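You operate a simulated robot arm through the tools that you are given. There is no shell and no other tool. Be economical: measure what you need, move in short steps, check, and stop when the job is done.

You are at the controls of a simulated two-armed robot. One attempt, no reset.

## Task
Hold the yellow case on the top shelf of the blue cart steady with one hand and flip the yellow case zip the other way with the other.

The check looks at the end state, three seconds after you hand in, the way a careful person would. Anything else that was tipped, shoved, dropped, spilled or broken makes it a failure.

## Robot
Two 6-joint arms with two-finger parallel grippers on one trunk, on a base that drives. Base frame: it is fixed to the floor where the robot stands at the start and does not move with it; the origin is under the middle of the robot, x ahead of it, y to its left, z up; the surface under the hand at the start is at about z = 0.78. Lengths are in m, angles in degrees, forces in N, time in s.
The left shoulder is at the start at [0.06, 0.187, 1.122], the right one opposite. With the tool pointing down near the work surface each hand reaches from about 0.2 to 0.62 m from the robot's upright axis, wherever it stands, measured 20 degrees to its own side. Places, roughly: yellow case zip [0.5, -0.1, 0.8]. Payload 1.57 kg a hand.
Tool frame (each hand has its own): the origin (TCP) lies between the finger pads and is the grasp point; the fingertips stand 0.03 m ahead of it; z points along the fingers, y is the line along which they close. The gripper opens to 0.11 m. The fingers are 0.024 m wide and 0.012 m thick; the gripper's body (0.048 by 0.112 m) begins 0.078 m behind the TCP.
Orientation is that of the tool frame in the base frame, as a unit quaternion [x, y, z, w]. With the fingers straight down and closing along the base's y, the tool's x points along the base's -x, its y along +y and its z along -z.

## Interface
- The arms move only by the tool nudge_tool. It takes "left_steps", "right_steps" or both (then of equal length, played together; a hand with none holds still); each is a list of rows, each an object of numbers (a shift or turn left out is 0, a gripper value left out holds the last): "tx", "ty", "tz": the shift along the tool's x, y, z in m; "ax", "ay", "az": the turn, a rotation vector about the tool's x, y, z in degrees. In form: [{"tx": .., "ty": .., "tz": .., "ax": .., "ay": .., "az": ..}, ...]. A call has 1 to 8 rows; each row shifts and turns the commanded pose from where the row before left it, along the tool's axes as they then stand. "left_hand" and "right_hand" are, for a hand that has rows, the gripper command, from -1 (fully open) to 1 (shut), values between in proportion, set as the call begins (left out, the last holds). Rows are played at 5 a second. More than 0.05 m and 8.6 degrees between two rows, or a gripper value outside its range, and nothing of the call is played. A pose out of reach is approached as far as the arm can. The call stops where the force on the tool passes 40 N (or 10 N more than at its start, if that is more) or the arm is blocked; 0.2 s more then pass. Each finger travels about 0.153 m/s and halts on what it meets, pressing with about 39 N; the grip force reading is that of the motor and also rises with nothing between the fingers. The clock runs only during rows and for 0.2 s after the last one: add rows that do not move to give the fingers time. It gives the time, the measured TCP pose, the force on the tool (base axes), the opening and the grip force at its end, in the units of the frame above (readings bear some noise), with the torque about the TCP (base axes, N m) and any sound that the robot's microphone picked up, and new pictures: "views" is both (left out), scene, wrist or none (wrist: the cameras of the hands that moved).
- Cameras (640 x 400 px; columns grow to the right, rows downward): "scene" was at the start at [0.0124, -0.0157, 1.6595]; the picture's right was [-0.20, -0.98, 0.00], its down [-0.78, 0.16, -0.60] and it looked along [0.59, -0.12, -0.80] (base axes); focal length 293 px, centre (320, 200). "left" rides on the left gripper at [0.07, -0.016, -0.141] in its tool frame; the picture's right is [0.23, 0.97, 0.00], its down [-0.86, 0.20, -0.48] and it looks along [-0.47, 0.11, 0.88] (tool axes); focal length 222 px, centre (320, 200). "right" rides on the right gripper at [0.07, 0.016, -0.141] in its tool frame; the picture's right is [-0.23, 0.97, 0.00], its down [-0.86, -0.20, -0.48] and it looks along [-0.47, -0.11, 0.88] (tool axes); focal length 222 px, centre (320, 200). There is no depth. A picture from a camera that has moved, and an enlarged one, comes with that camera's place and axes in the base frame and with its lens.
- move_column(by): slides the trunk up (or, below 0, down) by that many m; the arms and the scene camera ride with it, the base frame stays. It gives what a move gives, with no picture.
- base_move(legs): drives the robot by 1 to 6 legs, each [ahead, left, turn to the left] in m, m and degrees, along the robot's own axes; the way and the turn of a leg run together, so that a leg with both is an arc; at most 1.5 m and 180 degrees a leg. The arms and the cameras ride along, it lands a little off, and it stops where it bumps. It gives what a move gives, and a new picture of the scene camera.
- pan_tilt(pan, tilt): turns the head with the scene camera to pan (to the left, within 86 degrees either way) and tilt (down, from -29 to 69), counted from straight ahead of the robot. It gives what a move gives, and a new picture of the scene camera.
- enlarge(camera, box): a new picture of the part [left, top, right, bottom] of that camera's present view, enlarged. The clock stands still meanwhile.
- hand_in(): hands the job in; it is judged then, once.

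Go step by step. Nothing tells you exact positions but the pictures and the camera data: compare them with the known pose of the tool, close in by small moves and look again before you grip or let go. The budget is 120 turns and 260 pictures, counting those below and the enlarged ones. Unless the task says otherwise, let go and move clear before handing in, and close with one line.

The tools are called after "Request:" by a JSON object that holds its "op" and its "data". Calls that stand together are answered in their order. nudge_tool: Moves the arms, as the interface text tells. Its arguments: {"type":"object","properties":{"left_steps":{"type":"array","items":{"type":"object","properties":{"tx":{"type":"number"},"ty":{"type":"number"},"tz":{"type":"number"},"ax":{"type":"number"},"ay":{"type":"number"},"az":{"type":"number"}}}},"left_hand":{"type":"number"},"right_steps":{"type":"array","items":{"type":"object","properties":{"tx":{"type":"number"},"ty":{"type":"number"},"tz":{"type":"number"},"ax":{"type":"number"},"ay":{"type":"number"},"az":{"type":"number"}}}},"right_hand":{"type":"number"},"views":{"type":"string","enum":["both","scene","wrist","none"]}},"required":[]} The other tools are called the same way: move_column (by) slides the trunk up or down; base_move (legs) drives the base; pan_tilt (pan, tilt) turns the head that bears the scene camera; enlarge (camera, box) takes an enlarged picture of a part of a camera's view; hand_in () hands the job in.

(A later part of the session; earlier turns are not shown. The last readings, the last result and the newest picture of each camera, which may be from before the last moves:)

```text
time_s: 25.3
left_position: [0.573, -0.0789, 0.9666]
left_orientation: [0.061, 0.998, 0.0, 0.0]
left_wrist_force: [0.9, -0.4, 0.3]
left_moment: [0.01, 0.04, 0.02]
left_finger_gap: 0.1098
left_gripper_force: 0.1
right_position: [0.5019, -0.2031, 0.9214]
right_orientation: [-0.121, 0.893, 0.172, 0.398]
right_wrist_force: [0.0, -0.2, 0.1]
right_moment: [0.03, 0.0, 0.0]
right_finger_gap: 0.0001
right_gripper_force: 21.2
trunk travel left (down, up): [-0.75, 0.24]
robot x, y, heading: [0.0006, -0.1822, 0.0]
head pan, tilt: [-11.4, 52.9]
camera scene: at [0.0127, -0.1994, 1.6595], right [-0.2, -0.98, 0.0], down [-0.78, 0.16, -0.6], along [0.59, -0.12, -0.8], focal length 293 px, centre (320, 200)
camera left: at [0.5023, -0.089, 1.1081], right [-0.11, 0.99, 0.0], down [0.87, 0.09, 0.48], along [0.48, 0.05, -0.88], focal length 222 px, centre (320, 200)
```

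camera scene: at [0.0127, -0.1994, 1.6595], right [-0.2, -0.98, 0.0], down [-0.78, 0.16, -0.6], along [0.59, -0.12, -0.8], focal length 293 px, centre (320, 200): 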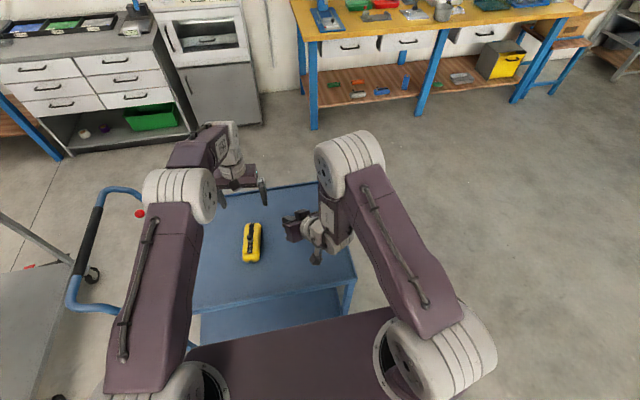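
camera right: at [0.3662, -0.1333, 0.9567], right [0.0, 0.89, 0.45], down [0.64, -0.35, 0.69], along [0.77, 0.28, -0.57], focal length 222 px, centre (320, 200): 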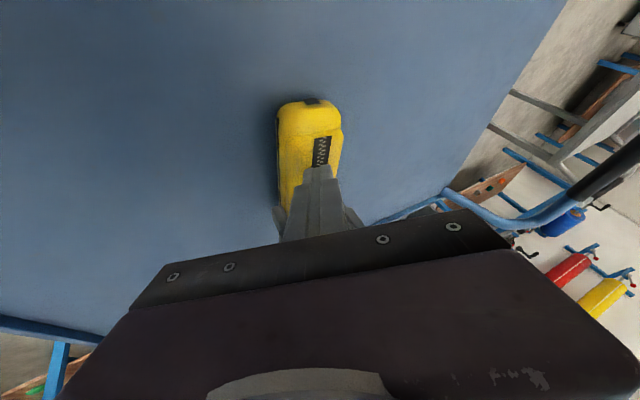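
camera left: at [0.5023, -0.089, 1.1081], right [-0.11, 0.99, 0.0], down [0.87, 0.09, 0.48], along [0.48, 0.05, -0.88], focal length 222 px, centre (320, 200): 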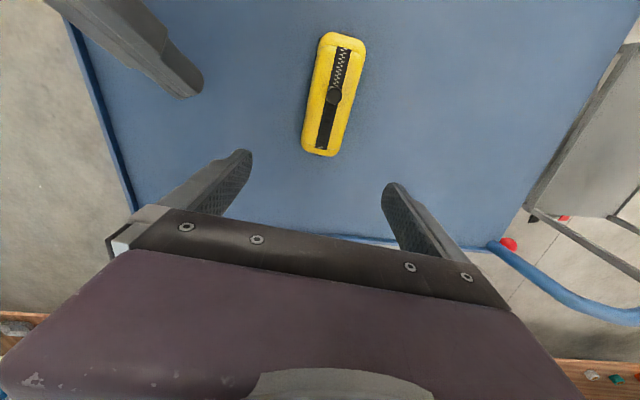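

The case stayed put and the knob is mid-way. I'm rotating the left hand, sweeping its camera away from the right arm.

Request:
{"op": "nudge_tool", "data": {"left_steps": [{"az": 8.5}, {"az": 8.5}, {"az": 8.5}, {"az": 8.5}, {"az": 8.5}, {"az": 8.5}, {"az": 8.5}, {"az": 8.5}], "views": "none"}}

Request:
{"op": "nudge_tool", "data": {"left_steps": [{"az": 8.5}, {"az": 8.5}, {"az": 8.5}, {"az": 8.5}, {"az": 8.5}, {"az": 8.5}, {"az": 8.5}, {"az": 8.5}], "views": "scene"}}

```text
time_s: 27.1
left_position: [0.5728, -0.0794, 0.9677]
left_orientation: [0.611, 0.792, 0.0, 0.0]
left_wrist_force: [0.0, -0.2, -0.1]
left_moment: [0.04, 0.01, 0.0]
left_finger_gap: 0.11
left_gripper_force: 0.1
right_position: [0.5004, -0.2021, 0.9219]
right_orientation: [-0.122, 0.892, 0.173, 0.4]
right_wrist_force: [-0.2, -0.7, 0.2]
right_moment: [-0.01, 0.02, 0.02]
right_finger_gap: 0.0001
right_gripper_force: 20.7
trunk travel left (down, up): [-0.75, 0.24]
robot x, y, heading: [0.0017, -0.1832, 0.1]
head pan, tilt: [-11.4, 52.9]
```

```text
time_s: 28.9
left_position: [0.5733, -0.0802, 0.9675]
left_orientation: [0.949, 0.316, 0.0, -0.001]
left_wrist_force: [0.0, -0.7, -0.4]
left_moment: [-0.02, 0.04, -0.01]
left_finger_gap: 0.1098
left_gripper_force: 0.0
right_position: [0.5005, -0.2028, 0.9225]
right_orientation: [-0.12, 0.892, 0.172, 0.399]
right_wrist_force: [0.7, 0.5, -0.8]
right_moment: [-0.03, 0.0, 0.0]
right_finger_gap: 0.0
right_gripper_force: 21.8
trunk travel left (down, up): [-0.75, 0.24]
robot x, y, heading: [-0.0026, -0.1846, -0.0]
head pan, tilt: [-11.4, 52.9]
camera scene: at [0.0124, -0.1995, 1.6595], right [-0.2, -0.98, 0.0], down [-0.78, 0.16, -0.6], along [0.59, -0.12, -0.8], focal length 293 px, centre (320, 200)
```

scene: 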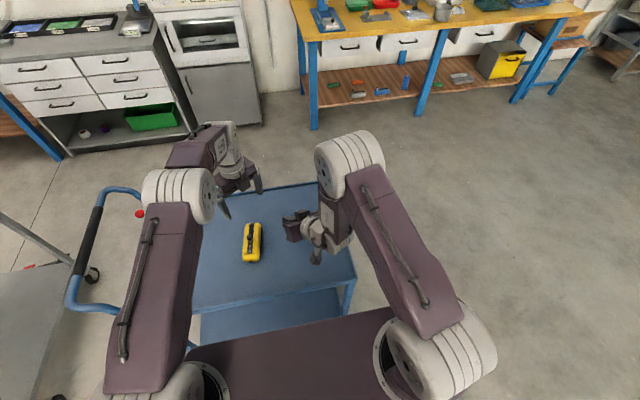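

Request:
{"op": "nudge_tool", "data": {"left_steps": [{"az": 8.5}, {"az": 8.5}, {"az": 8.5}, {"az": 8.5}, {"az": 8.5}, {"az": 1.3}, {"tz": 0.03}, {}], "views": "both"}}

Request:
{"op": "enlarge", "data": {"camera": "scene", "box": [190, 150, 330, 290]}}

```text
time_s: 30.7
left_position: [0.5618, -0.112, 0.9368]
left_orientation: [0.999, -0.054, 0.001, -0.006]
left_wrist_force: [-0.3, 0.0, -0.1]
left_moment: [-0.03, -0.01, 0.03]
left_finger_gap: 0.1098
left_gripper_force: 0.1
left hand out of reach, approached as far as the arm can: row 5, 7
right_position: [0.5006, -0.2029, 0.9214]
right_orientation: [-0.12, 0.892, 0.171, 0.4]
right_wrist_force: [-0.2, 0.8, 0.6]
right_moment: [-0.01, 0.0, 0.02]
right_finger_gap: 0.0003
right_gripper_force: 21.3
trunk travel left (down, up): [-0.75, 0.24]
robot x, y, heading: [0.0013, -0.1854, -0.1]
head pan, tilt: [-11.4, 52.9]
camera scene: at [0.0121, -0.1994, 1.6595], right [-0.2, -0.98, 0.0], down [-0.78, 0.16, -0.6], along [0.59, -0.12, -0.8], focal length 293 px, centre (320, 200)
camera left: at [0.6336, -0.1052, 1.0789], right [0.12, -0.99, -0.01], down [-0.87, -0.11, 0.47], along [-0.47, -0.05, -0.88], focal length 222 px, centre (320, 200)
```

scene: 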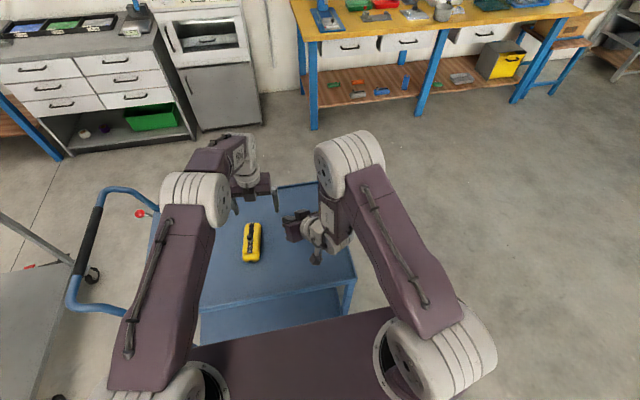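
left: 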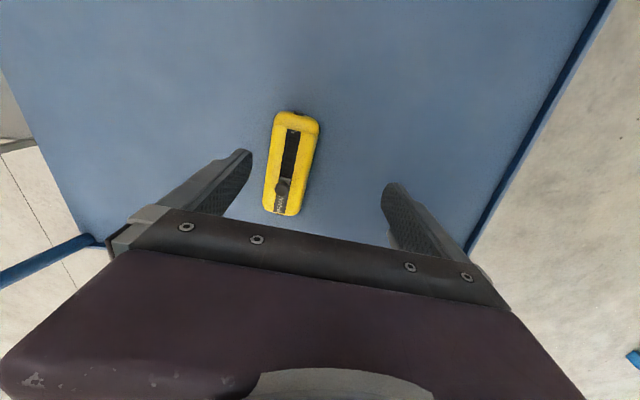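

```text
2.86 times, centred on (260, 220) of scene
camera zoom: at [0.0121, -0.1994, 1.6595], right [-0.2, -0.98, 0.0], down [-0.78, 0.16, -0.6], along [0.59, -0.12, -0.8], focal length 837 px, centre (491, 143)
```

zoom: 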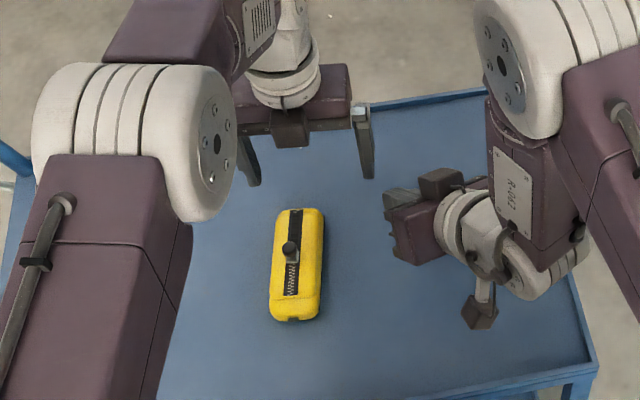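

The left wrist hits its limit at this yaw here. Sliding the base a little left (both hands are above the knob) should give room for both arms.

Request:
{"op": "base_move", "data": {"legs": [[0, 0.065, 0]]}}

```text
time_s: 31.7
left_position: [0.5626, -0.0477, 0.9382]
left_orientation: [0.999, -0.054, 0.001, -0.007]
left_wrist_force: [0.1, -0.6, -0.6]
left_moment: [0.02, 0.05, -0.01]
left_finger_gap: 0.1099
left_gripper_force: 0.1
right_position: [0.4998, -0.1391, 0.9223]
right_orientation: [-0.121, 0.892, 0.172, 0.4]
right_wrist_force: [0.8, 0.9, 0.2]
right_moment: [0.01, -0.03, 0.01]
right_finger_gap: 0.0
right_gripper_force: 20.9
trunk travel left (down, up): [-0.75, 0.24]
robot x, y, heading: [0.0045, -0.1194, 0.2]
head pan, tilt: [-11.4, 52.9]
camera scene: at [0.0124, -0.1375, 1.6595], right [-0.2, -0.98, 0.0], down [-0.78, 0.16, -0.6], along [0.59, -0.12, -0.8], focal length 293 px, centre (320, 200)
```

scene: 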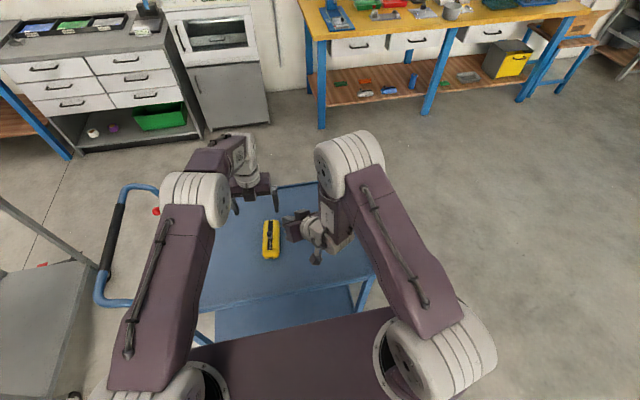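

Request:
{"op": "nudge_tool", "data": {"right_steps": [{"tx": 0.0024, "ty": -0.0274, "tz": -0.0121}, {"tx": 0.0024, "ty": -0.0274, "tz": -0.0121}, {"ay": 7}, {"ay": 7}, {"ay": 7}, {"az": 6}, {"az": 6}, {}], "views": "none"}}

Request:
{"op": "nudge_tool", "data": {"left_steps": [{"tx": 0.0094, "ty": 0.0146, "tz": 0.0}, {"tx": 0.0094, "ty": 0.0146, "tz": 0.0}, {"tz": 0.025}, {"tz": 0.025}, {}], "views": "both"}}

```text
time_s: 33.5
left_position: [0.5631, -0.0458, 0.9388]
left_orientation: [0.999, -0.053, 0.002, -0.006]
left_wrist_force: [-0.4, 0.3, 0.5]
left_moment: [-0.02, 0.04, 0.0]
left_finger_gap: 0.1099
left_gripper_force: 0.0
right_position: [0.5016, -0.1978, 0.9207]
right_orientation: [-0.05, 0.961, 0.169, 0.213]
right_wrist_force: [-0.2, 0.0, 0.8]
right_moment: [-0.04, -0.01, 0.0]
right_finger_gap: 0.0002
right_gripper_force: 21.3
trunk travel left (down, up): [-0.75, 0.24]
robot x, y, heading: [-0.0013, -0.1176, 0.0]
head pan, tilt: [-11.4, 52.9]
```

```text
time_s: 34.7
left_position: [0.5723, -0.076, 0.8862]
left_orientation: [0.999, -0.053, 0.002, -0.007]
left_wrist_force: [-0.1, -0.9, 0.2]
left_moment: [0.0, 0.0, 0.0]
left_finger_gap: 0.1102
left_gripper_force: 0.0
left hand out of reach, approached as far as the arm can: row 4
right_position: [0.5017, -0.1976, 0.9212]
right_orientation: [-0.05, 0.961, 0.171, 0.213]
right_wrist_force: [-0.2, 0.6, -0.7]
right_moment: [0.01, -0.01, 0.02]
right_finger_gap: 0.0
right_gripper_force: 21.4
trunk travel left (down, up): [-0.75, 0.24]
robot x, y, heading: [0.003, -0.1215, -0.1]
head pan, tilt: [-11.4, 52.9]
camera scene: at [0.0125, -0.1348, 1.6595], right [-0.2, -0.98, 0.0], down [-0.78, 0.16, -0.6], along [0.59, -0.12, -0.8], focal length 293 px, centre (320, 200)
camera left: at [0.6431, -0.0692, 1.0292], right [0.12, -0.99, -0.01], down [-0.87, -0.11, 0.47], along [-0.47, -0.05, -0.88], focal length 222 px, centre (320, 200)
```

scene: 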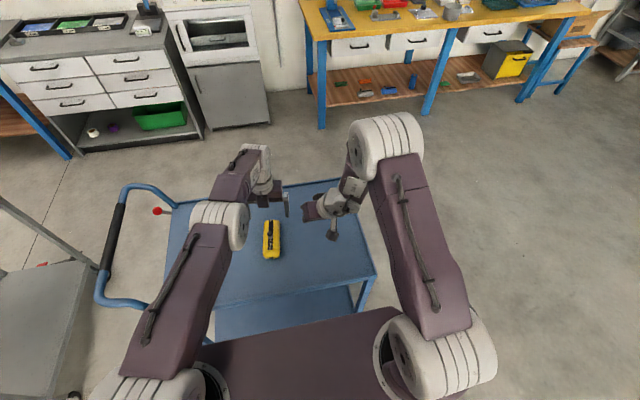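
left: 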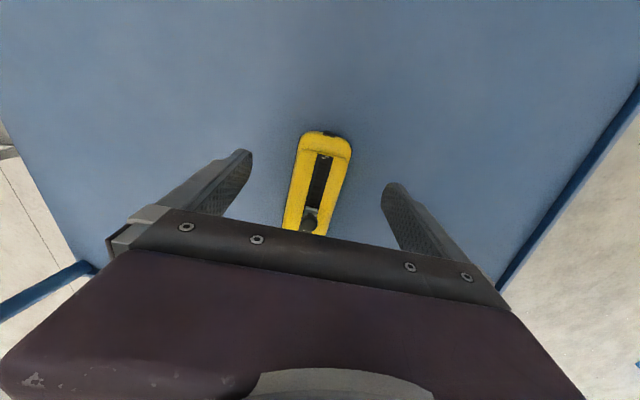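

The left hand is at its forward reach limit, so I'm nudging the base ahead by 0.02 m. That clears the cart edge, and both hands are above everything.

Request:
{"op": "base_move", "data": {"legs": [[0.02, 0, 0]]}}

Request:
{"op": "enlarge", "data": {"camera": "left", "box": [200, 100, 440, 250]}}

```text
time_s: 35.5
left_position: [0.5888, -0.0758, 0.8906]
left_orientation: [0.999, -0.053, 0.003, -0.006]
left_wrist_force: [0.3, 0.1, 0.2]
left_moment: [-0.01, -0.04, 0.02]
left_finger_gap: 0.11
left_gripper_force: 0.1
right_position: [0.5186, -0.1979, 0.9226]
right_orientation: [-0.05, 0.961, 0.169, 0.215]
right_wrist_force: [-0.9, -1.3, -0.4]
right_moment: [-0.01, -0.03, 0.0]
right_finger_gap: 0.0
right_gripper_force: 21.5
trunk travel left (down, up): [-0.75, 0.24]
robot x, y, heading: [0.0197, -0.1156, -0.1]
head pan, tilt: [-11.4, 52.9]
camera scene: at [0.0261, -0.1347, 1.6596], right [-0.2, -0.98, 0.0], down [-0.78, 0.16, -0.61], along [0.59, -0.12, -0.8], focal length 293 px, centre (320, 200)
```

scene: 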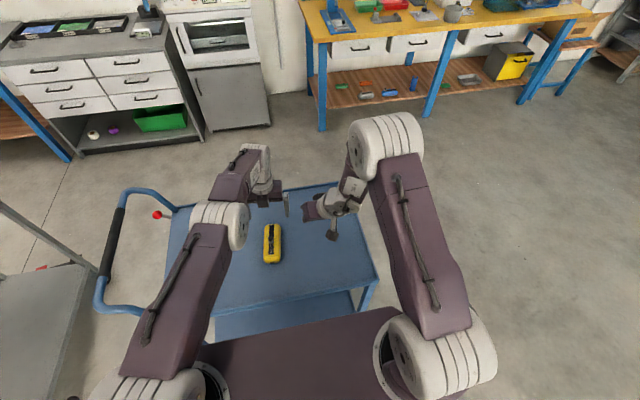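

```text
2.67 times, centred on (320, 175) of left
camera zoom: at [0.6591, -0.069, 1.0321], right [0.12, -0.99, -0.01], down [-0.87, -0.11, 0.47], along [-0.47, -0.05, -0.88], focal length 592 px, centre (320, 267)
```

zoom: 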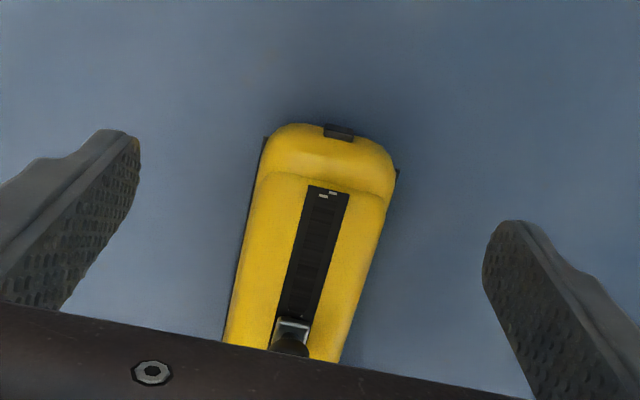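

Request:
{"op": "nudge_tool", "data": {"left_steps": [{"tx": -0.0117, "ty": 0.0038}, {"tz": 0.02}, {"tz": 0.02}, {"tz": 0.022}, {}], "views": "wrist"}}

```text
time_s: 36.7
left_position: [0.5788, -0.0759, 0.8273]
left_orientation: [0.999, -0.054, 0.003, -0.007]
left_wrist_force: [0.2, -1.1, -0.3]
left_moment: [0.01, -0.02, 0.04]
left_finger_gap: 0.1099
left_gripper_force: 0.1
right_position: [0.5204, -0.1969, 0.9206]
right_orientation: [-0.05, 0.961, 0.17, 0.214]
right_wrist_force: [-0.9, -0.1, 0.3]
right_moment: [0.0, 0.0, -0.01]
right_finger_gap: 0.0
right_gripper_force: 21.3
trunk travel left (down, up): [-0.75, 0.24]
robot x, y, heading: [0.0161, -0.1211, 0.0]
head pan, tilt: [-11.4, 52.9]
camera left: at [0.6493, -0.0708, 0.9675], right [0.12, -0.99, -0.01], down [-0.87, -0.11, 0.47], along [-0.47, -0.05, -0.88], focal length 222 px, centre (320, 200)
```

left: 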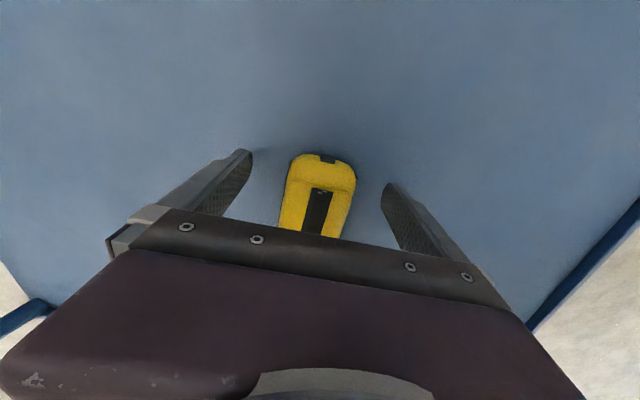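

Request:
{"op": "nudge_tool", "data": {"left_steps": [{"ty": 0.002}, {}, {}, {}], "views": "none"}}

Request:
{"op": "nudge_tool", "data": {"left_steps": [{}, {}, {}, {}], "left_hand": 1, "views": "none"}}

Request:
{"op": "enlarge", "data": {"camera": "scene", "box": [210, 150, 350, 290]}}

```text
time_s: 37.7
left_position: [0.5772, -0.0792, 0.8275]
left_orientation: [0.999, -0.053, 0.0, -0.005]
left_wrist_force: [0.5, 0.4, 0.2]
left_moment: [0.01, 0.0, 0.02]
left_finger_gap: 0.1102
left_gripper_force: 0.1
right_position: [0.5206, -0.198, 0.921]
right_orientation: [-0.05, 0.961, 0.17, 0.213]
right_wrist_force: [0.2, -0.5, 0.0]
right_moment: [0.01, 0.0, 0.02]
right_finger_gap: 0.0
right_gripper_force: 20.9
trunk travel left (down, up): [-0.75, 0.24]
robot x, y, heading: [0.02, -0.1215, -0.4]
head pan, tilt: [-11.4, 52.9]
```

```text
time_s: 38.7
left_position: [0.5773, -0.0791, 0.8267]
left_orientation: [0.999, -0.053, 0.001, -0.006]
left_wrist_force: [0.4, 0.2, 0.3]
left_moment: [-0.01, 0.14, -0.05]
left_finger_gap: 0.0553
left_gripper_force: 38.8
right_position: [0.5207, -0.1976, 0.9207]
right_orientation: [-0.05, 0.961, 0.171, 0.214]
right_wrist_force: [0.5, 0.0, -0.1]
right_moment: [0.03, 0.03, 0.03]
right_finger_gap: 0.0001
right_gripper_force: 21.6
trunk travel left (down, up): [-0.75, 0.24]
robot x, y, heading: [0.0178, -0.1193, 0.0]
head pan, tilt: [-11.4, 52.9]
```

```text
2.86 times, centred on (280, 220) of scene
camera zoom: at [0.032, -0.1346, 1.6595], right [-0.2, -0.98, 0.0], down [-0.78, 0.16, -0.6], along [0.59, -0.12, -0.8], focal length 837 px, centre (434, 143)
```

zoom: 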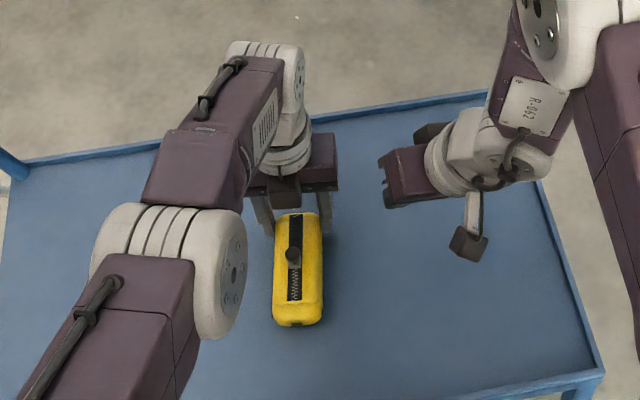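

The case is held, but the left gripper's front box would still crowd the right hand at the end of travel. The steep right lean should become reachable if the base sits further left, so I'm releasing, lifting, shifting the base left and re-gripping.

Request:
{"op": "nudge_tool", "data": {"left_steps": [{}, {}, {}, {"tz": -0.03}, {"tz": -0.03}, {"tz": -0.03}, {}], "left_hand": -1, "views": "none"}}

Request:
{"op": "base_move", "data": {"legs": [[0, 0.06, 0]]}}

```text
time_s: 40.3
left_position: [0.5788, -0.0813, 0.9168]
left_orientation: [0.999, -0.054, 0.002, -0.006]
left_wrist_force: [0.3, -0.1, 0.2]
left_moment: [0.0, 0.02, -0.02]
left_finger_gap: 0.1098
left_gripper_force: 0.1
right_position: [0.5202, -0.1967, 0.9209]
right_orientation: [-0.05, 0.961, 0.171, 0.212]
right_wrist_force: [0.5, -0.2, -0.8]
right_moment: [0.0, -0.03, -0.01]
right_finger_gap: 0.0
right_gripper_force: 21.1
trunk travel left (down, up): [-0.75, 0.24]
robot x, y, heading: [0.021, -0.1205, -0.1]
head pan, tilt: [-11.4, 52.9]
```

```text
time_s: 41.3
left_position: [0.5788, -0.0231, 0.9162]
left_orientation: [0.999, -0.053, 0.002, -0.008]
left_wrist_force: [0.3, 0.0, 0.1]
left_moment: [0.0, 0.0, 0.01]
left_finger_gap: 0.1101
left_gripper_force: 0.1
right_position: [0.5214, -0.1398, 0.92]
right_orientation: [-0.051, 0.961, 0.172, 0.213]
right_wrist_force: [-0.1, -0.1, -0.6]
right_moment: [-0.01, -0.04, 0.01]
right_finger_gap: 0.0
right_gripper_force: 21.4
trunk travel left (down, up): [-0.75, 0.24]
robot x, y, heading: [0.017, -0.059, -0.1]
head pan, tilt: [-11.4, 52.9]
camera scene: at [0.0318, -0.0795, 1.6594], right [-0.2, -0.98, 0.0], down [-0.78, 0.16, -0.6], along [0.59, -0.12, -0.8], focal length 293 px, centre (320, 200)
```

scene: 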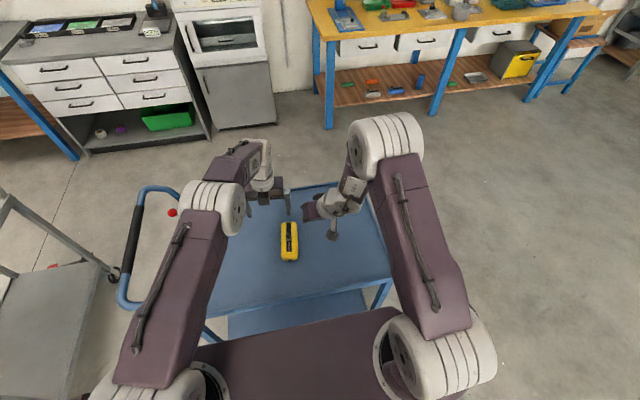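

Request:
{"op": "nudge_tool", "data": {"right_steps": [{"tx": 0.0362, "ty": 0.0068, "tz": -0.0157}, {"ay": -7}, {"ay": -7}, {"ay": -7}, {"ay": -7}, {"az": -6}, {"az": -6}, {}], "views": "scene"}}

```text
time_s: 43.1
left_position: [0.578, -0.0218, 0.916]
left_orientation: [0.999, -0.053, 0.001, -0.006]
left_wrist_force: [-0.6, -0.6, -0.3]
left_moment: [0.01, 0.01, -0.05]
left_finger_gap: 0.1101
left_gripper_force: 0.0
right_position: [0.4933, -0.1512, 0.9242]
right_orientation: [-0.075, 0.878, 0.149, 0.448]
right_wrist_force: [-0.3, 1.2, 0.1]
right_moment: [-0.04, 0.0, 0.0]
right_finger_gap: 0.0001
right_gripper_force: 21.0
right hand out of reach, approached as far as the arm can: row 5, 7
trunk travel left (down, up): [-0.75, 0.24]
robot x, y, heading: [0.021, -0.0581, 0.2]
head pan, tilt: [-11.4, 52.9]
camera scene: at [0.032, -0.0763, 1.6595], right [-0.2, -0.98, 0.0], down [-0.78, 0.16, -0.6], along [0.59, -0.12, -0.8], focal length 293 px, centre (320, 200)
```

scene: 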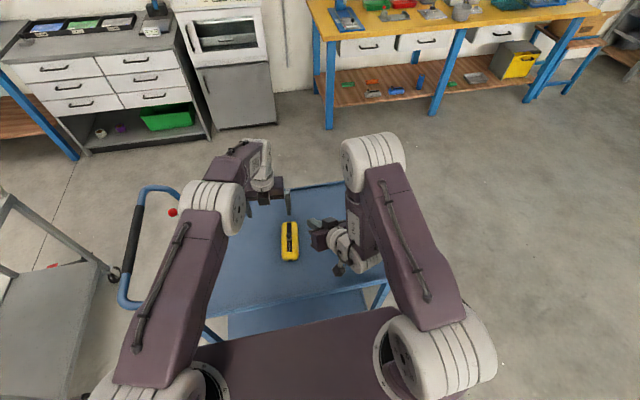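

The right arm is folded too tightly for this lean. I'm turning the base about 10° right with a small retreat and left shift, which moves the right shoulder back while the left keeps its reach.

Request:
{"op": "base_move", "data": {"legs": [[-0.03, 0.07, 0], [0, 0, -10]]}}

```text
time_s: 44.8
left_position: [0.5458, -0.0499, 0.9166]
left_orientation: [0.99, -0.141, 0.003, -0.006]
left_wrist_force: [-0.3, 0.2, -0.2]
left_moment: [-0.01, -0.07, 0.0]
left_finger_gap: 0.1099
left_gripper_force: 0.1
right_position: [0.4392, -0.1619, 0.9255]
right_orientation: [0.004, 0.882, 0.108, 0.459]
right_wrist_force: [0.0, -0.3, 0.0]
right_moment: [-0.02, 0.0, -0.03]
right_finger_gap: 0.0
right_gripper_force: 21.5
trunk travel left (down, up): [-0.75, 0.24]
robot x, y, heading: [-0.0132, 0.0127, -10.0]
head pan, tilt: [-11.4, 52.9]
camera scene: at [-0.0021, -0.0074, 1.6595], right [-0.37, -0.93, 0.0], down [-0.74, 0.29, -0.6], along [0.56, -0.22, -0.8], focal length 293 px, centre (320, 200)
```

scene: 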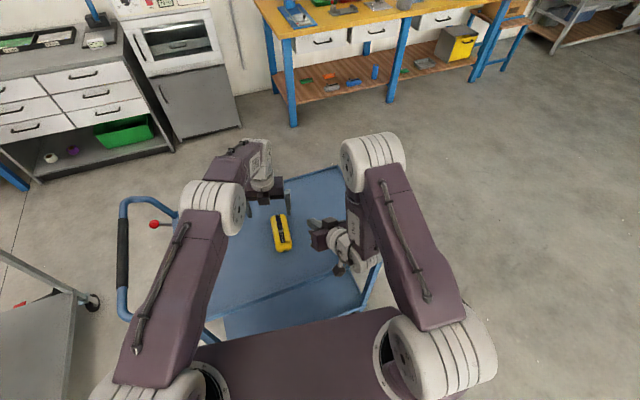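

Request:
{"op": "nudge_tool", "data": {"left_steps": [{"tx": 0.019, "ty": 0.0096}, {"tx": 0.019, "ty": 0.0096}, {"az": -5}, {"az": -4.7}, {}], "views": "wrist"}}

```text
time_s: 46.0
left_position: [0.5557, -0.0684, 0.9193]
left_orientation: [0.998, -0.056, 0.003, -0.007]
left_wrist_force: [-0.7, 0.3, 0.5]
left_moment: [-0.01, 0.02, 0.03]
left_finger_gap: 0.11
left_gripper_force: 0.0
left hand out of reach, approached as far as the arm can: row 1, 2
right_position: [0.4386, -0.1642, 0.9244]
right_orientation: [0.004, 0.881, 0.109, 0.46]
right_wrist_force: [0.3, -0.5, 0.1]
right_moment: [0.04, 0.01, 0.01]
right_finger_gap: 0.0
right_gripper_force: 20.7
trunk travel left (down, up): [-0.75, 0.24]
robot x, y, heading: [-0.0081, 0.0037, -10.0]
head pan, tilt: [-11.4, 52.9]
camera left: at [0.6261, -0.0631, 1.0605], right [0.12, -0.99, -0.01], down [-0.87, -0.11, 0.47], along [-0.47, -0.05, -0.88], focal length 222 px, centre (320, 200)
```

left: 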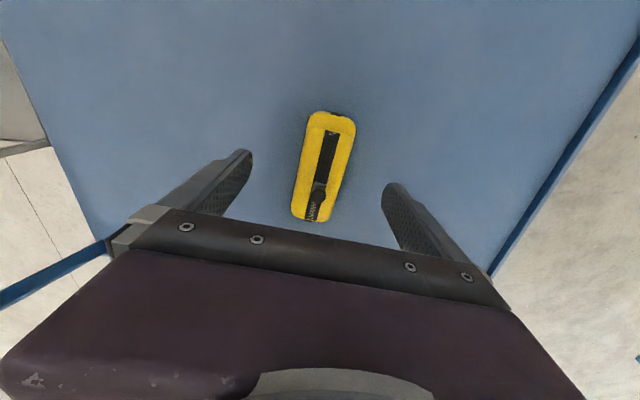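

The left reach is limited by shoulder distance, so I'm shifting the base back right about 0.08 m while keeping the 10° turn. Both hands stay above the knob.

Request:
{"op": "base_move", "data": {"legs": [[0.022, -0.08, 0]]}}

```text
time_s: 47.1
left_position: [0.5631, -0.1513, 0.9183]
left_orientation: [0.998, -0.056, 0.002, -0.006]
left_wrist_force: [0.7, -0.3, 0.6]
left_moment: [0.03, -0.02, -0.01]
left_finger_gap: 0.11
left_gripper_force: 0.1
right_position: [0.4473, -0.2439, 0.9247]
right_orientation: [0.004, 0.881, 0.109, 0.46]
right_wrist_force: [-0.2, 0.0, 0.4]
right_moment: [-0.02, -0.02, -0.01]
right_finger_gap: 0.0002
right_gripper_force: 21.6
trunk travel left (down, up): [-0.75, 0.24]
robot x, y, heading: [-0.0002, -0.0762, -9.9]
head pan, tilt: [-11.4, 52.9]
camera scene: at [0.0062, -0.0906, 1.6595], right [-0.37, -0.93, 0.0], down [-0.74, 0.29, -0.6], along [0.56, -0.22, -0.8], focal length 293 px, centre (320, 200)
```

scene: 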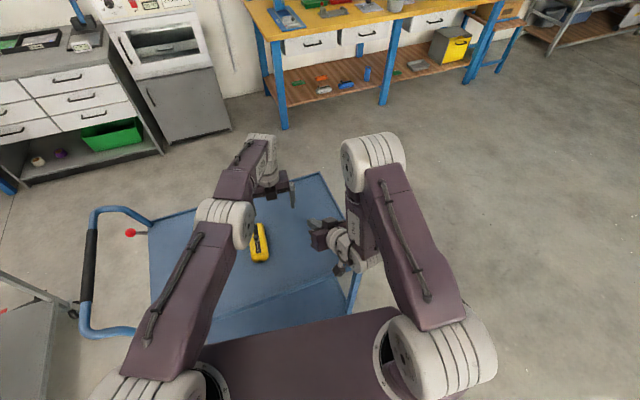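

Request:
{"op": "nudge_tool", "data": {"left_steps": [{"tx": 0.003, "ty": -0.0366}, {"tx": 0.0028, "ty": -0.0366}, {"tz": 0.02}, {"tz": 0.02}, {}], "views": "wrist"}}

```text
time_s: 48.3
left_position: [0.5772, -0.078, 0.8794]
left_orientation: [0.998, -0.056, 0.003, -0.005]
left_wrist_force: [0.4, 0.0, 0.1]
left_moment: [0.01, 0.02, 0.0]
left_finger_gap: 0.1097
left_gripper_force: 0.1
right_position: [0.4468, -0.2454, 0.926]
right_orientation: [0.004, 0.881, 0.11, 0.46]
right_wrist_force: [0.1, 0.8, -0.2]
right_moment: [-0.02, -0.01, 0.0]
right_finger_gap: 0.0001
right_gripper_force: 21.3
trunk travel left (down, up): [-0.75, 0.24]
robot x, y, heading: [-0.0014, -0.0753, -9.9]
head pan, tilt: [-11.4, 52.9]
camera left: at [0.6479, -0.0727, 1.0214], right [0.12, -0.99, -0.01], down [-0.87, -0.11, 0.47], along [-0.47, -0.05, -0.88], focal length 222 px, centre (320, 200)
```

left: 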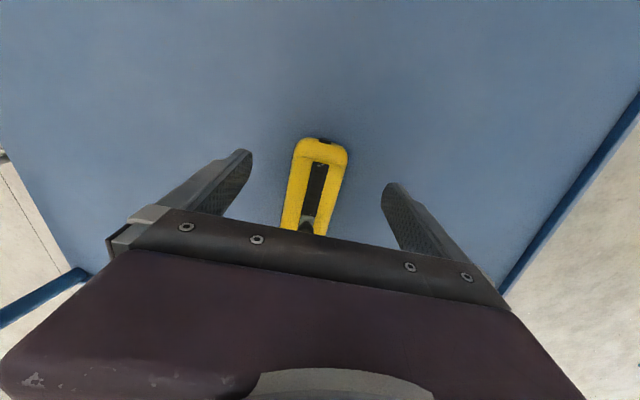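

The left hand is reachable. Before gripping, I'm checking that the right hand can reach behind the knob with its steep lean.

Request:
{"op": "nudge_tool", "data": {"right_steps": [{"ax": -6.5, "ay": 1.6, "az": -4.4}, {"tx": 0.0075, "ty": 0.0366, "tz": 0.0196}, {"tx": 0.0075, "ty": 0.0366, "tz": 0.0196}, {"tx": 0.0075, "ty": 0.0366, "tz": 0.0196}, {"tx": 0.0075, "ty": 0.0366, "tz": 0.0196}, {}], "views": "both"}}

Request:
{"op": "enlarge", "data": {"camera": "scene", "box": [190, 150, 350, 290]}}

```text
time_s: 49.7
left_position: [0.577, -0.0777, 0.8795]
left_orientation: [0.998, -0.056, 0.002, -0.005]
left_wrist_force: [-0.2, 0.5, -0.6]
left_moment: [-0.01, -0.04, 0.02]
left_finger_gap: 0.1099
left_gripper_force: 0.1
right_position: [0.4946, -0.1602, 0.8943]
right_orientation: [-0.064, 0.879, 0.153, 0.447]
right_wrist_force: [0.4, 0.0, 0.8]
right_moment: [-0.01, 0.0, 0.01]
right_finger_gap: 0.0002
right_gripper_force: 21.3
right hand out of reach, approached as far as the arm can: row 1, 3, 4, 5
trunk travel left (down, up): [-0.75, 0.24]
robot x, y, heading: [-0.0038, -0.0767, -10.1]
head pan, tilt: [-11.4, 52.9]
camera scene: at [0.0061, -0.0918, 1.6595], right [-0.37, -0.93, 0.0], down [-0.74, 0.29, -0.6], along [0.56, -0.22, -0.8], focal length 293 px, centre (320, 200)
camera right: at [0.3405, -0.1887, 0.9201], right [-0.11, 0.91, 0.39], down [0.19, -0.36, 0.91], along [0.98, 0.17, -0.13], focal length 222 px, centre (320, 200)
```

scene: 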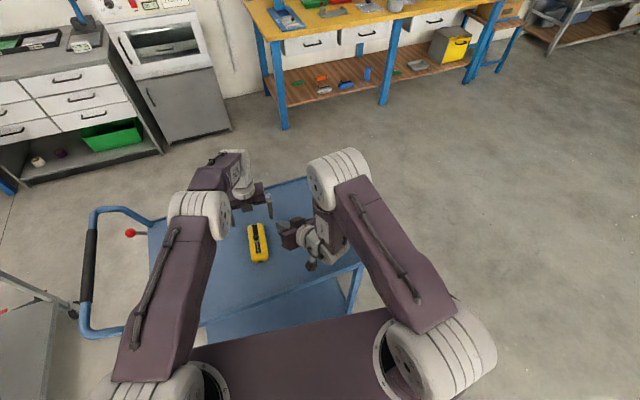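
right: 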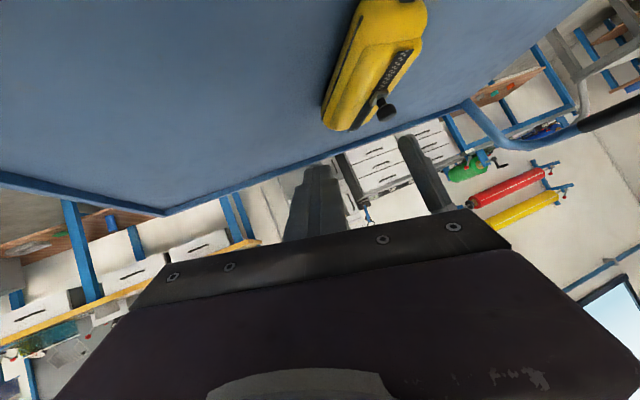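

```text
2.86 times, centred on (270, 220) of scene
camera zoom: at [0.0061, -0.0918, 1.6595], right [-0.37, -0.93, 0.0], down [-0.74, 0.29, -0.6], along [0.56, -0.22, -0.8], focal length 837 px, centre (463, 143)
```

zoom: 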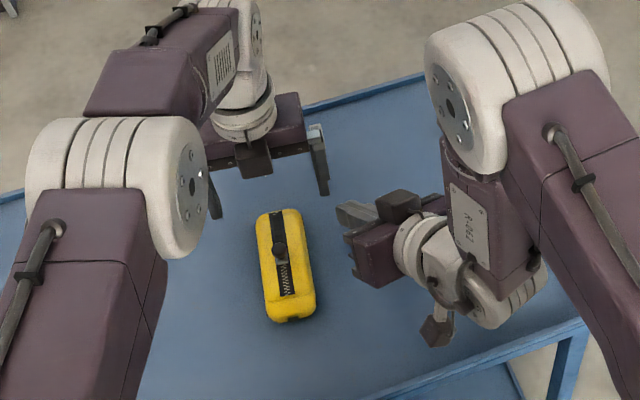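

The steep closed-finger lean isn't reachable. Better idea: open the right hand and push the knob with only its left finger, so its body sits about 6 cm to the right of the left hand. I'm re-orienting to a moderate straight-back lean (33°) aligned with the case.

Request:
{"op": "nudge_tool", "data": {"right_steps": [{"tz": -0.045}, {"ax": 5.9, "ay": 4.9, "az": 1.68}, {"ax": 5.9, "ay": 4.9, "az": 1.68}, {"ax": 5.9, "ay": 4.9, "az": 1.68}, {"ax": 5.9, "ay": 4.9, "az": 1.68}, {}], "views": "none"}}

Request:
{"op": "nudge_tool", "data": {"left_steps": [{"tz": 0.02}, {"tz": 0.02}, {"tz": 0.012}, {}], "views": "none"}}

```text
time_s: 51.1
left_position: [0.5776, -0.0765, 0.8803]
left_orientation: [0.998, -0.056, 0.003, -0.006]
left_wrist_force: [0.0, -0.6, -0.8]
left_moment: [-0.03, 0.02, 0.01]
left_finger_gap: 0.1103
left_gripper_force: 0.0
right_position: [0.4661, -0.3688, 0.9334]
right_orientation: [0.058, 0.957, -0.008, 0.285]
right_wrist_force: [0.2, -0.4, 0.0]
right_moment: [0.01, 0.07, -0.02]
right_finger_gap: 0.0
right_gripper_force: 21.7
right hand out of reach, approached as far as the arm can: row 1, 2, 3, 4, 5
trunk travel left (down, up): [-0.75, 0.24]
robot x, y, heading: [-0.0056, -0.0727, -9.9]
head pan, tilt: [-11.4, 52.9]
```

```text
time_s: 52.1
left_position: [0.5767, -0.0792, 0.8278]
left_orientation: [0.998, -0.056, 0.004, -0.007]
left_wrist_force: [0.0, 0.3, 1.1]
left_moment: [0.01, 0.0, 0.01]
left_finger_gap: 0.1102
left_gripper_force: 0.0
right_position: [0.4648, -0.3681, 0.931]
right_orientation: [0.058, 0.957, -0.007, 0.285]
right_wrist_force: [0.0, 0.7, -0.7]
right_moment: [0.03, 0.03, 0.01]
right_finger_gap: 0.0001
right_gripper_force: 21.6
trunk travel left (down, up): [-0.75, 0.24]
robot x, y, heading: [-0.0058, -0.0725, -10.0]
head pan, tilt: [-11.4, 52.9]
```

Request:
{"op": "nudge_tool", "data": {"right_steps": [{"tx": 0.0045, "ty": 0.0423, "tz": -0.002}, {"tx": 0.0045, "ty": 0.0423, "tz": -0.002}, {"tx": 0.0045, "ty": 0.0423, "tz": -0.002}, {"tx": 0.0045, "ty": 0.0423, "tz": -0.002}, {}], "views": "scene"}}

```text
time_s: 53.3
left_position: [0.5774, -0.0784, 0.8275]
left_orientation: [0.998, -0.056, 0.002, -0.007]
left_wrist_force: [-0.2, 1.1, -1.1]
left_moment: [0.01, -0.04, 0.03]
left_finger_gap: 0.1102
left_gripper_force: 0.1
right_position: [0.4648, -0.3684, 0.9319]
right_orientation: [0.057, 0.957, -0.006, 0.286]
right_wrist_force: [0.0, 0.6, 0.1]
right_moment: [0.06, 0.03, 0.01]
right_finger_gap: 0.0
right_gripper_force: 20.5
right hand out of reach, approached as far as the arm can: row 1, 2, 3, 4
trunk travel left (down, up): [-0.75, 0.24]
robot x, y, heading: [-0.0034, -0.0702, -10.0]
head pan, tilt: [-11.4, 52.9]
camera scene: at [0.0063, -0.0913, 1.6595], right [-0.37, -0.93, 0.0], down [-0.74, 0.29, -0.6], along [0.56, -0.22, -0.8], focal length 293 px, centre (320, 200)
```

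scene: 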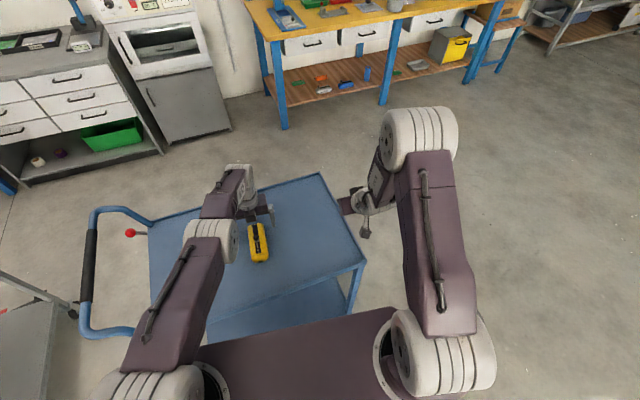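

The right arm is at a joint limit with that lean. I'm reducing the lean by about 10° and trying again.

Request:
{"op": "nudge_tool", "data": {"right_steps": [{"ay": 5}, {"ay": 5}, {"tx": 0.004, "ty": 0.035, "tz": 0}, {"tx": 0.004, "ty": 0.035, "tz": 0}, {"tx": 0.004, "ty": 0.035, "tz": 0}, {"tx": 0.004, "ty": 0.035, "tz": 0}, {}], "views": "none"}}

```text
time_s: 54.9
left_position: [0.5764, -0.0789, 0.8269]
left_orientation: [0.998, -0.056, 0.002, -0.006]
left_wrist_force: [0.5, 0.5, 0.4]
left_moment: [0.0, -0.02, -0.01]
left_finger_gap: 0.11
left_gripper_force: 0.0
right_position: [0.4356, -0.3177, 0.9108]
right_orientation: [0.047, 0.984, 0.021, 0.168]
right_wrist_force: [-0.7, 0.1, -0.4]
right_moment: [0.0, -0.03, 0.02]
right_finger_gap: 0.0
right_gripper_force: 20.8
right hand out of reach, approached as far as the arm can: row 1, 3, 4, 5, 6
trunk travel left (down, up): [-0.75, 0.24]
robot x, y, heading: [-0.0042, -0.0701, -10.0]
head pan, tilt: [-11.4, 52.9]
```

The limit seems to be wrist pitch with the shoulder so high above the hand. Lowering the trunk about 0.14 m should relax it without hurting left reach. I'm raising both hands first.

Request:
{"op": "nudge_tool", "data": {"left_steps": [{"tz": -0.038}, {"tz": -0.038}, {"tz": -0.038}, {"tz": -0.038}, {}], "right_steps": [{"tx": -0.0123, "ty": 0.002, "tz": -0.0354}, {"tx": -0.0123, "ty": 0.002, "tz": -0.0354}, {"tx": -0.0123, "ty": 0.002, "tz": -0.0354}, {"tx": -0.0123, "ty": 0.002, "tz": -0.0354}, {}], "views": "scene"}}

```text
time_s: 56.1
left_position: [0.5795, -0.0798, 0.9781]
left_orientation: [0.998, -0.056, 0.002, -0.006]
left_wrist_force: [0.0, 0.0, 0.4]
left_moment: [0.02, -0.01, 0.02]
left_finger_gap: 0.1098
left_gripper_force: 0.2
right_position: [0.4547, -0.2472, 1.0563]
right_orientation: [0.06, 0.982, -0.017, 0.18]
right_wrist_force: [-0.6, -0.2, -0.6]
right_moment: [0.0, -0.01, 0.0]
right_finger_gap: 0.0
right_gripper_force: 21.3
right hand out of reach, approached as far as the arm can: row 1
trunk travel left (down, up): [-0.75, 0.24]
robot x, y, heading: [-0.0041, -0.0723, -10.0]
head pan, tilt: [-11.4, 52.9]
camera scene: at [0.0071, -0.0925, 1.6595], right [-0.37, -0.93, 0.0], down [-0.74, 0.29, -0.6], along [0.56, -0.22, -0.8], focal length 293 px, centre (320, 200)
```

scene: 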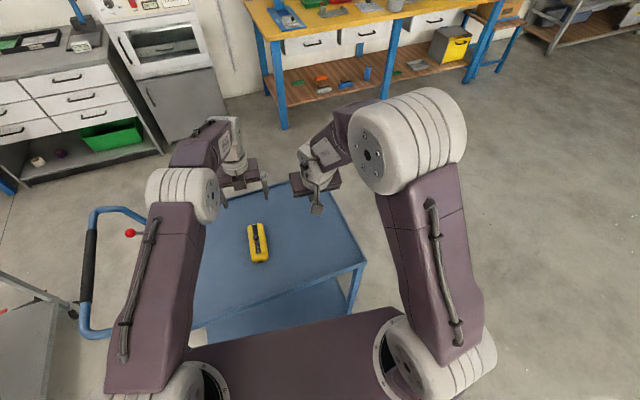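

Request:
{"op": "move_column", "data": {"by": -0.12}}

Request:
{"op": "enlarge", "data": {"camera": "scene", "box": [0, 0, 640, 400]}}

```text
time_s: 57.6
left_position: [0.5793, -0.078, 0.8585]
left_orientation: [0.998, -0.056, 0.004, -0.006]
left_wrist_force: [-0.2, 0.7, 0.7]
left_moment: [-0.01, 0.0, -0.02]
left_finger_gap: 0.1101
left_gripper_force: 0.1
right_position: [0.4541, -0.246, 0.9348]
right_orientation: [0.06, 0.982, -0.017, 0.18]
right_wrist_force: [0.9, 0.7, 0.0]
right_moment: [-0.03, 0.0, 0.0]
right_finger_gap: 0.0
right_gripper_force: 21.4
trunk travel left (down, up): [-0.63, 0.36]
robot x, y, heading: [-0.0012, -0.0751, -10.0]
head pan, tilt: [-11.4, 52.9]
```

```text
1.00 times, centred on (320, 200) of scene (not enlarged: the box is as wide or as high as the picture)
camera zoom: at [0.0061, -0.0912, 1.5395], right [-0.37, -0.93, 0.0], down [-0.74, 0.29, -0.6], along [0.56, -0.22, -0.8], focal length 293 px, centre (320, 200)
```

zoom: 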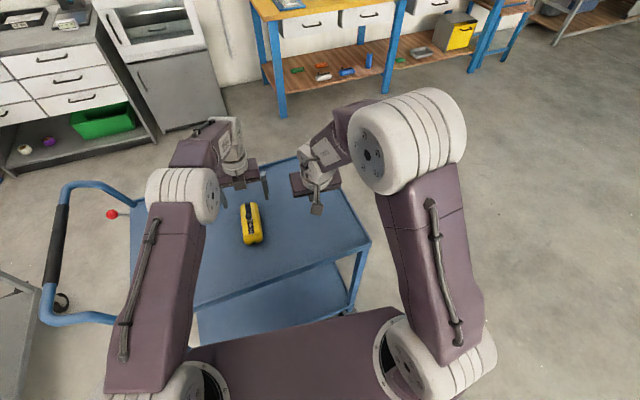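

Request:
{"op": "nudge_tool", "data": {"right_steps": [{"tx": 0.0062, "ty": 0.0354, "tz": 0.0097}, {"tx": 0.0062, "ty": 0.0354, "tz": 0.0097}, {"tx": 0.0062, "ty": 0.0354, "tz": 0.0097}, {}], "views": "none"}}

Request:
{"op": "nudge_tool", "data": {"right_steps": [{"ay": -4}, {"ay": -4}, {"ay": -4}, {}], "views": "both"}}

```text
time_s: 58.6
left_position: [0.5791, -0.0799, 0.858]
left_orientation: [0.998, -0.055, 0.002, -0.006]
left_wrist_force: [0.7, 0.3, -0.3]
left_moment: [0.01, 0.01, -0.02]
left_finger_gap: 0.11
left_gripper_force: 0.1
right_position: [0.4616, -0.1394, 0.9007]
right_orientation: [0.061, 0.982, -0.017, 0.18]
right_wrist_force: [1.1, -1.0, 0.8]
right_moment: [0.02, 0.0, 0.0]
right_finger_gap: 0.0
right_gripper_force: 21.6
trunk travel left (down, up): [-0.63, 0.36]
robot x, y, heading: [-0.003, -0.0741, -9.9]
head pan, tilt: [-11.4, 52.9]
```

```text
time_s: 59.6
left_position: [0.5793, -0.0787, 0.8579]
left_orientation: [0.998, -0.055, 0.002, -0.006]
left_wrist_force: [0.0, 0.1, -0.1]
left_moment: [0.0, 0.02, 0.0]
left_finger_gap: 0.1097
left_gripper_force: 0.1
right_position: [0.4611, -0.1436, 0.8991]
right_orientation: [0.061, 0.964, -0.029, 0.257]
right_wrist_force: [0.2, 0.2, 0.5]
right_moment: [0.03, -0.02, -0.03]
right_finger_gap: 0.0
right_gripper_force: 21.0
right hand out of reach, approached as far as the arm can: row 3
trunk travel left (down, up): [-0.63, 0.36]
robot x, y, heading: [-0.0018, -0.0768, -9.7]
head pan, tilt: [-11.4, 52.9]
camera scene: at [0.0063, -0.0914, 1.5395], right [-0.37, -0.93, 0.0], down [-0.74, 0.29, -0.6], along [0.56, -0.22, -0.8], focal length 293 px, centre (320, 200)
camera right: at [0.3344, -0.1068, 0.9885], right [0.33, 0.94, 0.09], down [0.48, -0.24, 0.84], along [0.82, -0.23, -0.53], focal length 222 px, centre (320, 200)
```

scene: 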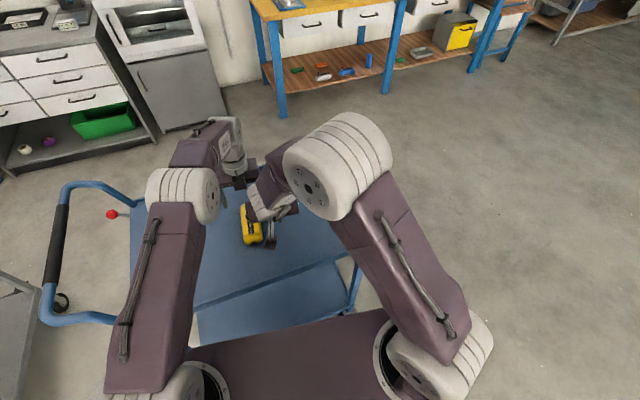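
right: 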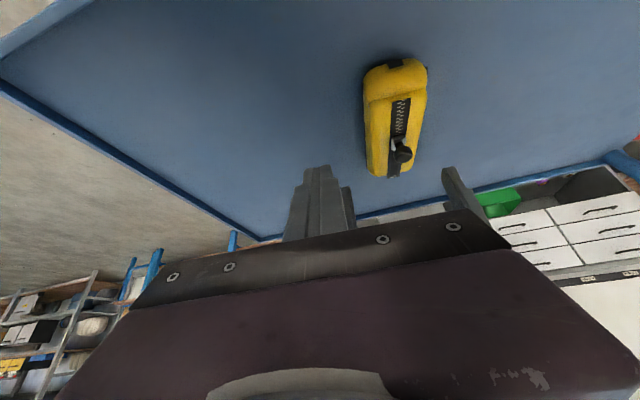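

Request:
{"op": "enlarge", "data": {"camera": "scene", "box": [190, 100, 350, 260]}}

Request:
{"op": "enlarge", "data": {"camera": "left", "box": [0, 0, 640, 400]}}

```text
2.50 times, centred on (270, 180) of scene
camera zoom: at [0.0063, -0.0914, 1.5395], right [-0.37, -0.93, 0.0], down [-0.74, 0.29, -0.6], along [0.56, -0.22, -0.8], focal length 733 px, centre (445, 250)
```

zoom: 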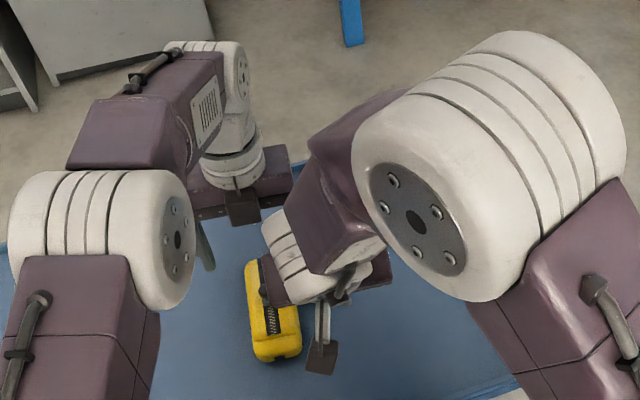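

```text
1.00 times, centred on (320, 200) of left (not enlarged: the box is as wide or as high as the picture)
camera zoom: at [0.6502, -0.0727, 0.9995], right [0.12, -0.99, -0.01], down [-0.87, -0.11, 0.47], along [-0.47, -0.05, -0.88], focal length 222 px, centre (320, 200)
```

zoom: 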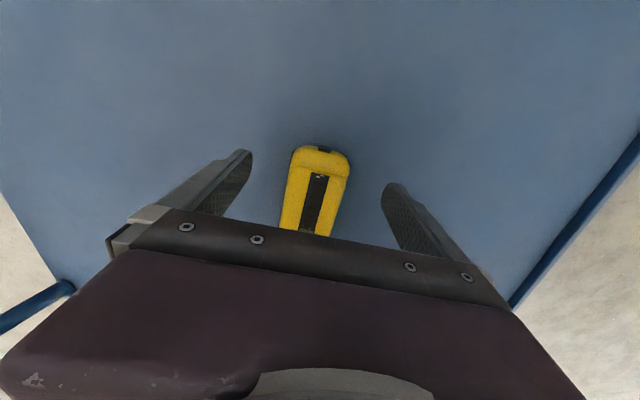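

Lean about 30° is reachable here and there is clearance. I'm gripping the case with the left hand now.

Request:
{"op": "nudge_tool", "data": {"left_steps": [{"tx": -0.002, "tz": 0.016}, {"tz": 0.015}, {}], "views": "none"}}

Request:
{"op": "nudge_tool", "data": {"left_steps": [{}, {}, {}, {}], "right_steps": [{"ay": 1.5}, {}, {}, {}], "left_hand": 1, "right_hand": -1, "views": "wrist"}}

```text
time_s: 60.4
left_position: [0.5782, -0.076, 0.8275]
left_orientation: [0.998, -0.056, 0.002, -0.006]
left_wrist_force: [0.0, -0.1, -0.2]
left_moment: [-0.02, 0.01, -0.03]
left_finger_gap: 0.11
left_gripper_force: 0.1
right_position: [0.4614, -0.142, 0.8999]
right_orientation: [0.061, 0.964, -0.03, 0.257]
right_wrist_force: [0.2, -0.3, -0.6]
right_moment: [-0.01, 0.01, -0.02]
right_finger_gap: 0.0
right_gripper_force: 21.6
trunk travel left (down, up): [-0.63, 0.36]
robot x, y, heading: [0.0012, -0.0756, -10.0]
head pan, tilt: [-11.4, 52.9]
```

```text
time_s: 61.4
left_position: [0.5771, -0.0765, 0.8269]
left_orientation: [0.998, -0.055, 0.002, -0.006]
left_wrist_force: [0.0, 0.0, -0.4]
left_moment: [-0.09, -0.08, 0.0]
left_finger_gap: 0.0553
left_gripper_force: 39.1
right_position: [0.4614, -0.1436, 0.9004]
right_orientation: [0.062, 0.968, -0.028, 0.243]
right_wrist_force: [0.5, 0.2, 0.5]
right_moment: [-0.02, 0.03, -0.01]
right_finger_gap: 0.1101
right_gripper_force: 0.0
trunk travel left (down, up): [-0.63, 0.36]
robot x, y, heading: [-0.0058, -0.0745, -9.8]
head pan, tilt: [-11.4, 52.9]
camera right: at [0.3363, -0.1069, 0.9924], right [0.33, 0.94, 0.08], down [0.5, -0.25, 0.83], along [0.8, -0.23, -0.55], focal length 222 px, centre (320, 200)
camera left: at [0.6485, -0.0707, 0.9682], right [0.12, -0.99, -0.01], down [-0.87, -0.11, 0.47], along [-0.47, -0.05, -0.88], focal length 222 px, centre (320, 200)
```

right: 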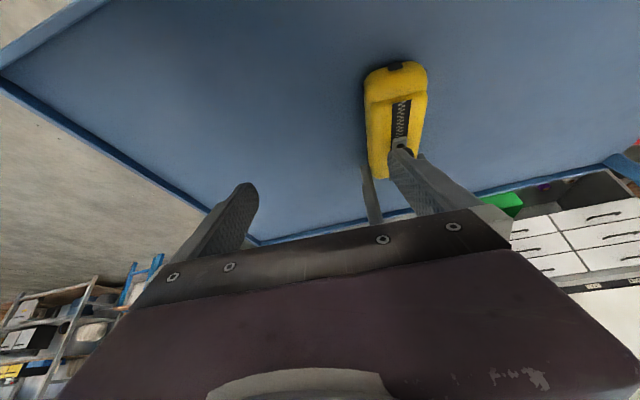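
left: 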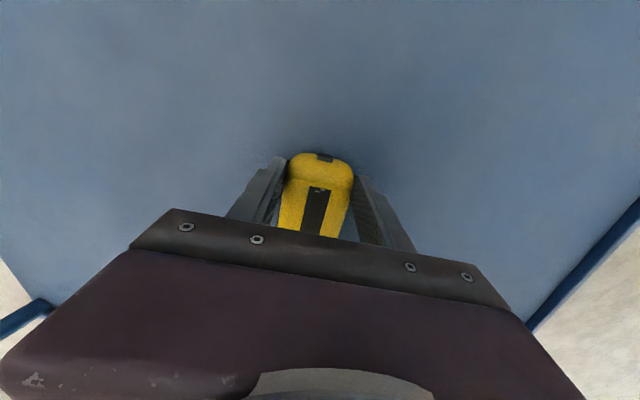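

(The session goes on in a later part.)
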